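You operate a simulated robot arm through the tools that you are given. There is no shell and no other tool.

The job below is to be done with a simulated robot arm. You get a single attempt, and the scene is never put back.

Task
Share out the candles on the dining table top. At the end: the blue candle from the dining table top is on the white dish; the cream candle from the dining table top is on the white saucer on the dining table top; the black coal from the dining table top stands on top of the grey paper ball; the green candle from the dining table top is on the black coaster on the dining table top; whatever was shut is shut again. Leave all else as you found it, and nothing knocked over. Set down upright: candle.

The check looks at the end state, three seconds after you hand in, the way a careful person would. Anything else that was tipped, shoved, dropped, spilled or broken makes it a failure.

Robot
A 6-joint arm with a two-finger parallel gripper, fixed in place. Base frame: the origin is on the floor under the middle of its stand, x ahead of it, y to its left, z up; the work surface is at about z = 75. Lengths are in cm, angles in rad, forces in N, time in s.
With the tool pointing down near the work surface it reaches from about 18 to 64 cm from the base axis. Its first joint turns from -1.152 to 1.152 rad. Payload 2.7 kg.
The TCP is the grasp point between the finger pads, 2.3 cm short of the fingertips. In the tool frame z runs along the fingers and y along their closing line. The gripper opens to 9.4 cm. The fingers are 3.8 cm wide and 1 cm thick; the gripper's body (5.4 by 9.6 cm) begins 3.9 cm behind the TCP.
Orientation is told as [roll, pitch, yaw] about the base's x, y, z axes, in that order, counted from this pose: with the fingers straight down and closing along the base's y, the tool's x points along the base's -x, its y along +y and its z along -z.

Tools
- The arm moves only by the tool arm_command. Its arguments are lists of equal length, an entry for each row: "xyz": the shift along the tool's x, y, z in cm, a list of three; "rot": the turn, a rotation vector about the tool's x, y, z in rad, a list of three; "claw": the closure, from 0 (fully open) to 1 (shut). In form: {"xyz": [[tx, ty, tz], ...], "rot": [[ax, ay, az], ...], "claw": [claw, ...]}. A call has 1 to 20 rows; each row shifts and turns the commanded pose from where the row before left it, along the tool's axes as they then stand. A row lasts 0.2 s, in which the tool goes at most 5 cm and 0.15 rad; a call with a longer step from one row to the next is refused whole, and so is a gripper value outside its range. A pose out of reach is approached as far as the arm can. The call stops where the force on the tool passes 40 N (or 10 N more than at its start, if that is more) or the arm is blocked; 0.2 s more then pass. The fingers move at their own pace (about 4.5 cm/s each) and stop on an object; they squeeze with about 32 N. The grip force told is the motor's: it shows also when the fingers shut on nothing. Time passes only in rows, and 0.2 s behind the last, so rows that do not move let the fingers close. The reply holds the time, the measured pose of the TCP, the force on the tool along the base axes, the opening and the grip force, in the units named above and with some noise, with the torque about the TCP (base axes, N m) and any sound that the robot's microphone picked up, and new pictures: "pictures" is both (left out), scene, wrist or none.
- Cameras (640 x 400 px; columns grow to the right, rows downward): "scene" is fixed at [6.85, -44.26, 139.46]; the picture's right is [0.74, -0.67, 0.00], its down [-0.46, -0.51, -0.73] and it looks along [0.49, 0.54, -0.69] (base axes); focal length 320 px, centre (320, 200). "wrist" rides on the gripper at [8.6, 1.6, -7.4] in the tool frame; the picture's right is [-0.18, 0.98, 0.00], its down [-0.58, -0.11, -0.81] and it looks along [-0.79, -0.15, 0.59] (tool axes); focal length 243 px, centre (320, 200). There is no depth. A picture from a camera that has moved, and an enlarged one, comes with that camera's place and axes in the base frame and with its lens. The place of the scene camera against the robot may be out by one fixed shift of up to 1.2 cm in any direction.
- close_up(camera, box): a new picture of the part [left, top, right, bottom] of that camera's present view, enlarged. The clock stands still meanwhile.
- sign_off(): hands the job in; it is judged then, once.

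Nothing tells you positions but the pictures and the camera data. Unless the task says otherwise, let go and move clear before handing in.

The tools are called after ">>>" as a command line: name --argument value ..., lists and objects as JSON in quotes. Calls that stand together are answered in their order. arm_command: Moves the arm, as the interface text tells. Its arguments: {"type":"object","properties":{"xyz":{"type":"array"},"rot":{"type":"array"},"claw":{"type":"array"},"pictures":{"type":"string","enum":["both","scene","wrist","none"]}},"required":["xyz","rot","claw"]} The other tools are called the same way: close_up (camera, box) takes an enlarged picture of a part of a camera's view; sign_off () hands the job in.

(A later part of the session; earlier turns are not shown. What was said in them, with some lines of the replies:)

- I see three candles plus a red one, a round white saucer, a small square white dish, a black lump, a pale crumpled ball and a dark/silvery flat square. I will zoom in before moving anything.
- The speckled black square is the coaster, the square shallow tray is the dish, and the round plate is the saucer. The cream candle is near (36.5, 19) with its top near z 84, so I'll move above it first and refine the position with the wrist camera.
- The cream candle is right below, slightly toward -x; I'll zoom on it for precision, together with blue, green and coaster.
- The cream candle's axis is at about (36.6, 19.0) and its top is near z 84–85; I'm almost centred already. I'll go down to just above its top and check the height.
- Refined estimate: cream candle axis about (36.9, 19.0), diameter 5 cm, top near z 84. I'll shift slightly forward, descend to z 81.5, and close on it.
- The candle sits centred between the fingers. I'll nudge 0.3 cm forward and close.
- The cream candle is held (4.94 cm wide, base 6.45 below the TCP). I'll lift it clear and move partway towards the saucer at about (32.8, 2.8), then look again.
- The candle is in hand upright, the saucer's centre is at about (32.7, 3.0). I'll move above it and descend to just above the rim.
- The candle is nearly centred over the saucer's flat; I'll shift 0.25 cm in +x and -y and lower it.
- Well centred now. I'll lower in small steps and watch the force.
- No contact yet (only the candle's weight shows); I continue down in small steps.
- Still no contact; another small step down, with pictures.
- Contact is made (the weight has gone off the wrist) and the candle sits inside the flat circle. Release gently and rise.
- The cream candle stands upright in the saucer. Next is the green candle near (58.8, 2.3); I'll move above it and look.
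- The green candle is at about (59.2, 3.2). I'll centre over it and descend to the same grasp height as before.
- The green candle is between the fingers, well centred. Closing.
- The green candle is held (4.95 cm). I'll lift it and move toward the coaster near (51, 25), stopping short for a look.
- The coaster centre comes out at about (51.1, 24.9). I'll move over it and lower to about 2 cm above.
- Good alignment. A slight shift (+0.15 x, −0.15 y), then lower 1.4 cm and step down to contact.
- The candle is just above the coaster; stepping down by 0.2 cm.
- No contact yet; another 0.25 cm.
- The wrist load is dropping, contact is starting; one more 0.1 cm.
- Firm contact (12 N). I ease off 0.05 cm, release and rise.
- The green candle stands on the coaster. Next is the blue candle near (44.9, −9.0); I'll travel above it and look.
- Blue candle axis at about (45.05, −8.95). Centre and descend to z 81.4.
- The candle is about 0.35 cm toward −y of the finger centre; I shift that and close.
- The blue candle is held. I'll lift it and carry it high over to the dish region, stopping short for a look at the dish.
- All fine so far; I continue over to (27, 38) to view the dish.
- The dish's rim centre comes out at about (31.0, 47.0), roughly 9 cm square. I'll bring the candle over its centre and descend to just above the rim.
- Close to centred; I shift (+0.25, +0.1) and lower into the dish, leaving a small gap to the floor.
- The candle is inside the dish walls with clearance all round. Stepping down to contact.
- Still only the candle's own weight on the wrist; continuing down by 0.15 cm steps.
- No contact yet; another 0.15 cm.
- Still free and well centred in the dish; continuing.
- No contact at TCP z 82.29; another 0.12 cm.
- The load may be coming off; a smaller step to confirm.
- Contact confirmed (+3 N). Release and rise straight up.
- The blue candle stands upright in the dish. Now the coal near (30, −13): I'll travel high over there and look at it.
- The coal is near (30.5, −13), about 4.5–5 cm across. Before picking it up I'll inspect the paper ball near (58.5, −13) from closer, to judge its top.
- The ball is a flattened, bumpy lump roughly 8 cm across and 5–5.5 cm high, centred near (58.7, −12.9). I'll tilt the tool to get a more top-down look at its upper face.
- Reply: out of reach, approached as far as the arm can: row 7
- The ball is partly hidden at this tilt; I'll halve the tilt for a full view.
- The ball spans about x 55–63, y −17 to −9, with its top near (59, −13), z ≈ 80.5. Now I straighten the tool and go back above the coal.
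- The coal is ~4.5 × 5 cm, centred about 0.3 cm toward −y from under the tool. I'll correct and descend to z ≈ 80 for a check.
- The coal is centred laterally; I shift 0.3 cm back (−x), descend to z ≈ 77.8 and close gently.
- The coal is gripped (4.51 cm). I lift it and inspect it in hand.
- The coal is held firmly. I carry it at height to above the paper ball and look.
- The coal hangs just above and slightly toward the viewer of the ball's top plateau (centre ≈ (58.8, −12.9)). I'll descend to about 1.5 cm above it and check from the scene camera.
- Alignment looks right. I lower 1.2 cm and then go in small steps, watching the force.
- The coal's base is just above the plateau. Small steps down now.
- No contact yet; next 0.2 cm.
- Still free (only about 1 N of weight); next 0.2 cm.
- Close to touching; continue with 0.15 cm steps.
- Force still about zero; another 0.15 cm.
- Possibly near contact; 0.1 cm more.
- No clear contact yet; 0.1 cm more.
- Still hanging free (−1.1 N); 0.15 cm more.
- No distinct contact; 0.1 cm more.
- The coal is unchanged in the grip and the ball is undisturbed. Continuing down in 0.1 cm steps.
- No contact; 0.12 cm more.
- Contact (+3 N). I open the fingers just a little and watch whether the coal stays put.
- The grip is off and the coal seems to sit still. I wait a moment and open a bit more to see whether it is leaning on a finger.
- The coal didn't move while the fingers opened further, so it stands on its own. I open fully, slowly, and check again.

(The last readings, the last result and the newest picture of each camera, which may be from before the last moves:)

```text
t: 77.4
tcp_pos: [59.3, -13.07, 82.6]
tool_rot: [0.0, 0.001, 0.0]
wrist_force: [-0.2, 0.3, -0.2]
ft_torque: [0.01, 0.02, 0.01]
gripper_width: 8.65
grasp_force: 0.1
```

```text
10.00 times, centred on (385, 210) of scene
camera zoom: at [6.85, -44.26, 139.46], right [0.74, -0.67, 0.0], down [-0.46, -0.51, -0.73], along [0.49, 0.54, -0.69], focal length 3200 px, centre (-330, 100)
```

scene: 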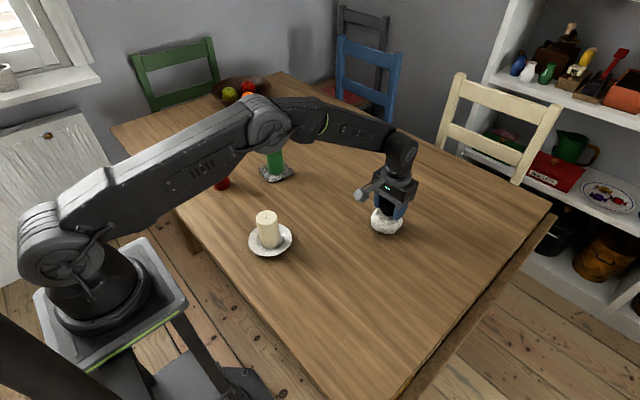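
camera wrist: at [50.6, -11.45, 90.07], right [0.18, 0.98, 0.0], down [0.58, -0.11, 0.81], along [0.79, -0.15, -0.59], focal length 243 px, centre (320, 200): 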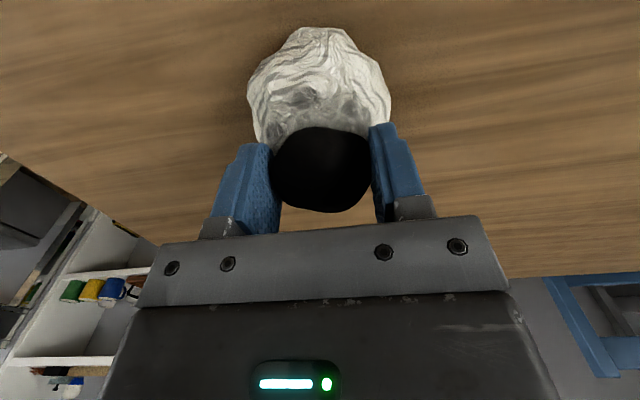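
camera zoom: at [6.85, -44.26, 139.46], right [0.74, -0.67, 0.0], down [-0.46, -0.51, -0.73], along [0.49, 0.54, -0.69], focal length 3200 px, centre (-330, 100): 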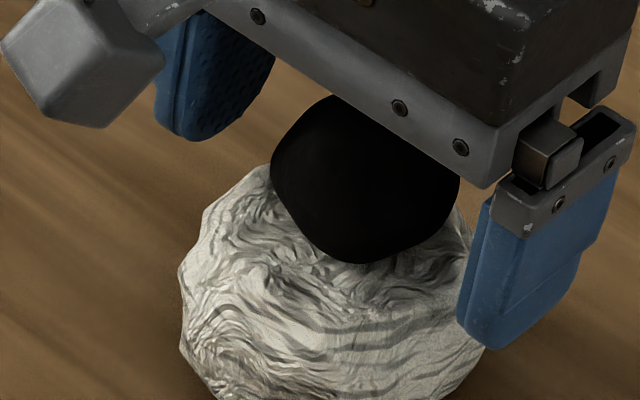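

The coal stands on the ball unaided with the fingers well clear. I rise straight up slowly.

>>> arm_command --xyz '[[0, 0, 0], [0, 0, -0.5], [0, 0, -1], [0, 0, -1.5], [0, 0, -2], [0, 0, -2], [0, 0, -2], [0, 0, 0]]' --rot '[[0, 0, 0], [0, 0, 0], [0, 0, 0], [0, 0, 0], [0, 0, 0], [0, 0, 0], [0, 0, 0], [0, 0, 0]]' --claw '[0, 0, 0, 0, 0, 0, 0, 0]'

>>> close_up --camera "scene" --box '[355, 180, 415, 240]'

```text
t: 79.2
tcp_pos: [59.13, -13.1, 91.67]
tool_rot: [0.0, -0.001, 0.0]
wrist_force: [0.0, -0.1, 1.2]
ft_torque: [-0.03, -0.01, 0.01]
gripper_width: 9.41
grasp_force: 0.1
camera wrist: at [50.49, -11.6, 99.13], right [0.18, 0.98, 0.0], down [0.58, -0.11, 0.81], along [0.79, -0.15, -0.59], focal length 243 px, centre (320, 200)
```

scene: 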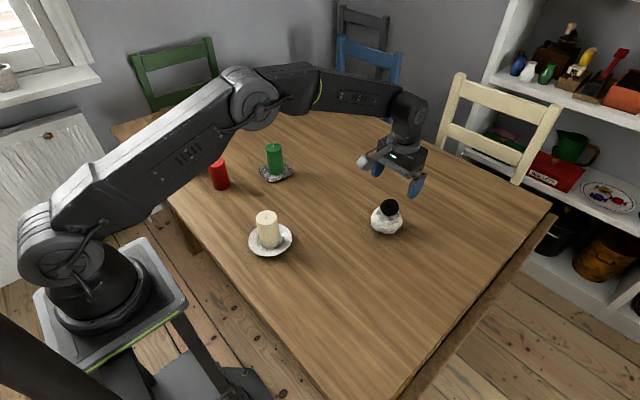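
wrist: 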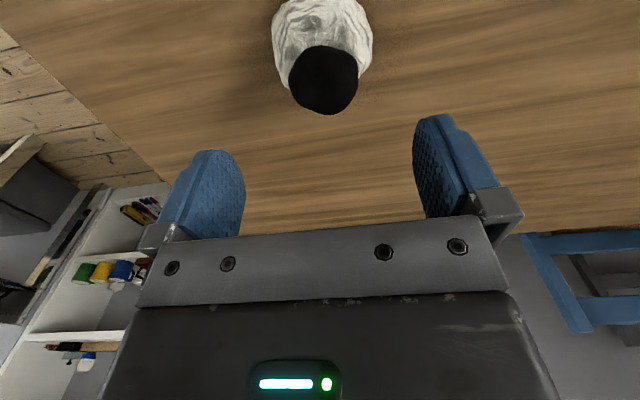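

```text
6.67 times, centred on (385, 210) of scene
camera zoom: at [6.85, -44.26, 139.46], right [0.74, -0.67, 0.0], down [-0.46, -0.51, -0.73], along [0.49, 0.54, -0.69], focal length 2134 px, centre (-113, 133)
```

zoom: 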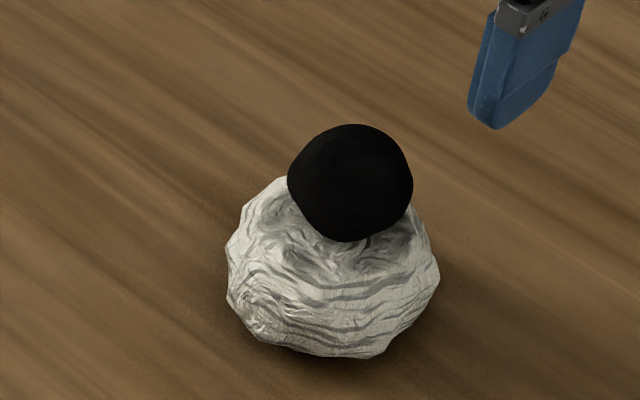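

The coal sits steadily on the paper ball. I retreat upward and back to near the start pose, then make a final check of everything.

>>> arm_command --xyz '[[0, 0, -2], [2, 0, -2], [3.5, 2.5, -1.5], [3.5, 3, -1.5], [3.5, 3, -1], [3.5, 3, -1], [3.5, 3, -1], [3.5, 3.5, -1], [3.5, 3.5, -1], [2.7, 3.2, 0], [0, 3, 0], [0, 0, 0]]' --rot '[[0, 0, 0], [0, 0, 0], [0, 0, 0], [0, 0, 0], [0, 0, 0], [0, 0, 0], [0, 0, 0], [0, 0, 0], [0, 0, 0], [0, 0, 0], [0, 0, 0], [0, 0, 0]]' --claw '[0, 0, 0, 0, 0, 0, 0, 0, 0, 0, 0, 0]'

>>> close_up --camera "scene" --box '[355, 180, 415, 240]'

>>> close_up --camera "scene" --box '[150, 120, 310, 270]'

```text
refused: row 8 steps farther than a row can; nothing moved
```

```text
6.67 times, centred on (385, 210) of scene
camera zoom: at [6.85, -44.26, 139.46], right [0.74, -0.67, 0.0], down [-0.46, -0.51, -0.73], along [0.49, 0.54, -0.69], focal length 2134 px, centre (-113, 133)
```

zoom: 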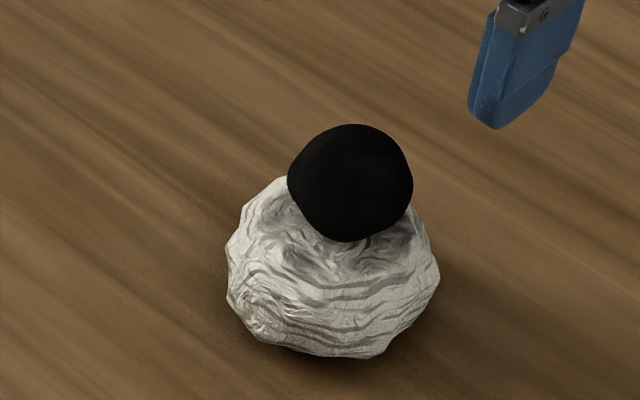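

```text
2.67 times, centred on (230, 195) of scene
camera zoom: at [6.85, -44.26, 139.46], right [0.74, -0.67, 0.0], down [-0.46, -0.51, -0.73], along [0.49, 0.54, -0.69], focal length 853 px, centre (560, 213)
```

zoom: 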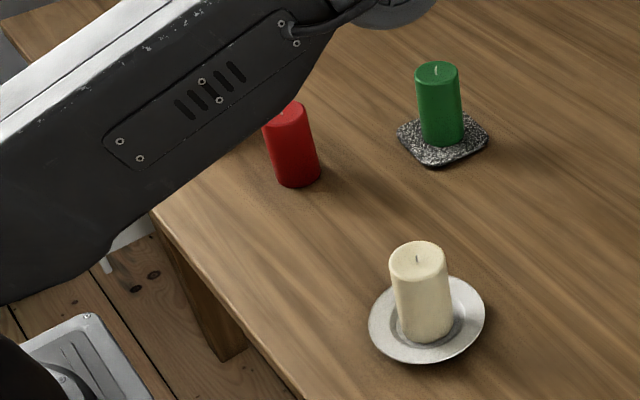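

The last move was refused for one step being too long; nothing moved and the stack is still steady. I repeat the retreat with shorter steps.

>>> arm_command --xyz '[[0, 0, -2], [2, 0, -2], [3, 2.5, -1.5], [3, 2.5, -1.5], [3, 2.5, -1], [3, 2.5, -1], [3, 2.5, -1], [3, 2.5, -1], [3, 2.5, -1], [3, 2.5, 0], [3, 2.5, 0], [0, 3, 0], [0, 0, 0]]' --rot '[[0, 0, 0], [0, 0, 0], [0, 0, 0], [0, 0, 0], [0, 0, 0], [0, 0, 0], [0, 0, 0], [0, 0, 0], [0, 0, 0], [0, 0, 0], [0, 0, 0], [0, 0, 0], [0, 0, 0]]' --claw '[0, 0, 0, 0, 0, 0, 0, 0, 0, 0, 0, 0, 0]'

>>> close_up --camera "scene" --box '[355, 180, 415, 240]'

>>> close_up --camera "scene" --box '[150, 120, 310, 270]'

```text
t: 82.0
tcp_pos: [30.38, 12.62, 103.58]
tool_rot: [0.0, 0.0, 0.0]
wrist_force: [-0.3, 0.3, -0.9]
ft_torque: [0.0, 0.04, -0.03]
gripper_width: 9.39
grasp_force: 0.0
camera wrist: at [21.8, 14.17, 111.02], right [0.18, 0.98, 0.0], down [0.58, -0.11, 0.81], along [0.79, -0.15, -0.59], focal length 243 px, centre (320, 200)
```

scene: 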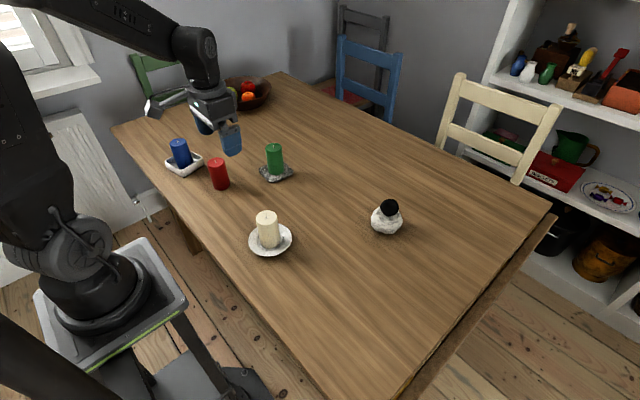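
wrist: 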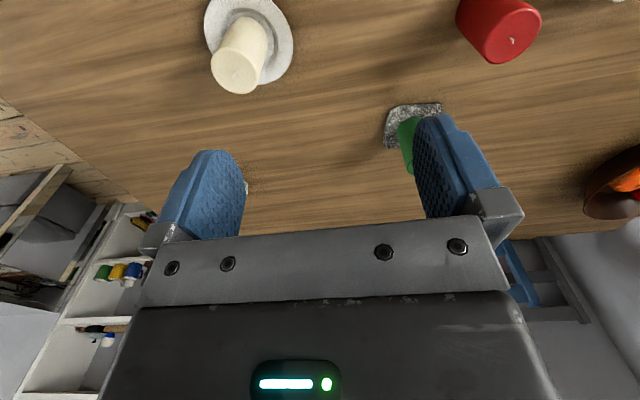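

```text
6.67 times, centred on (385, 210) of scene
camera zoom: at [6.85, -44.25, 139.46], right [0.74, -0.67, 0.0], down [-0.46, -0.51, -0.73], along [0.49, 0.54, -0.69], focal length 2134 px, centre (-113, 133)
```

zoom: 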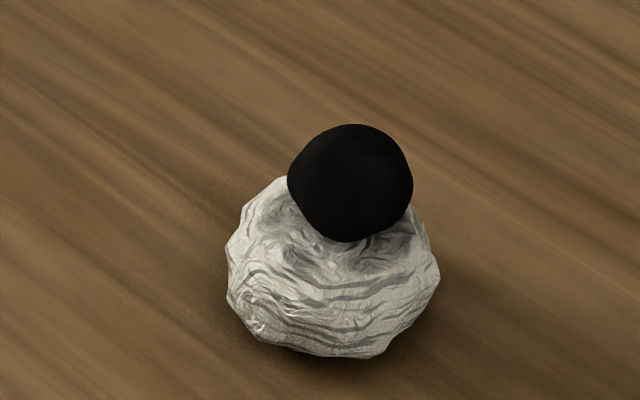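

```text
2.67 times, centred on (230, 195) of scene
camera zoom: at [6.85, -44.25, 139.46], right [0.74, -0.67, 0.0], down [-0.46, -0.51, -0.73], along [0.49, 0.54, -0.69], focal length 853 px, centre (560, 213)
```

zoom: 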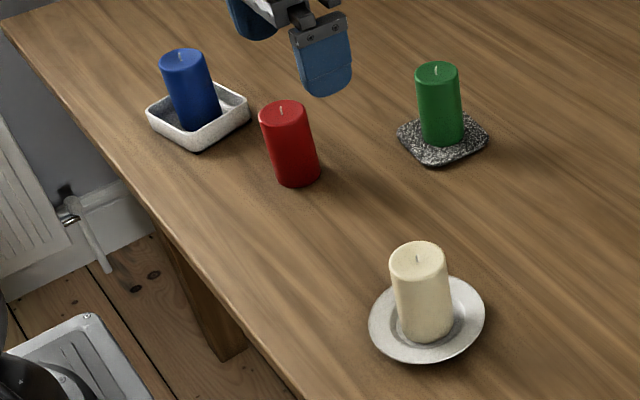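

Everything is in its place: the blue candle is in the white dish, cream on the saucer, green on the coaster, and the coal is steady on the paper ball. The red candle is untouched, nothing was opened, and the arm is clear, so I hand the job in.

>>> sign_off

```text
The job is handed in.
```

I've handed the job in, and in the last pictures everything was where you asked:

- **Blue candle:** standing upright in the square white dish.
- **Cream candle:** standing upright on the round white saucer.
- **Green candle:** standing upright on the black speckled coaster.
- **Black coal:** resting on top of the grey paper ball. It stayed put when I let go and hadn't moved by the last picture.

I took the square tray to be the white dish and the round plate to be the white saucer.

I didn't touch the red candle and nothing was knocked over. I didn't open anything, so there was nothing to shut again. The gripper is open and well clear of the table.
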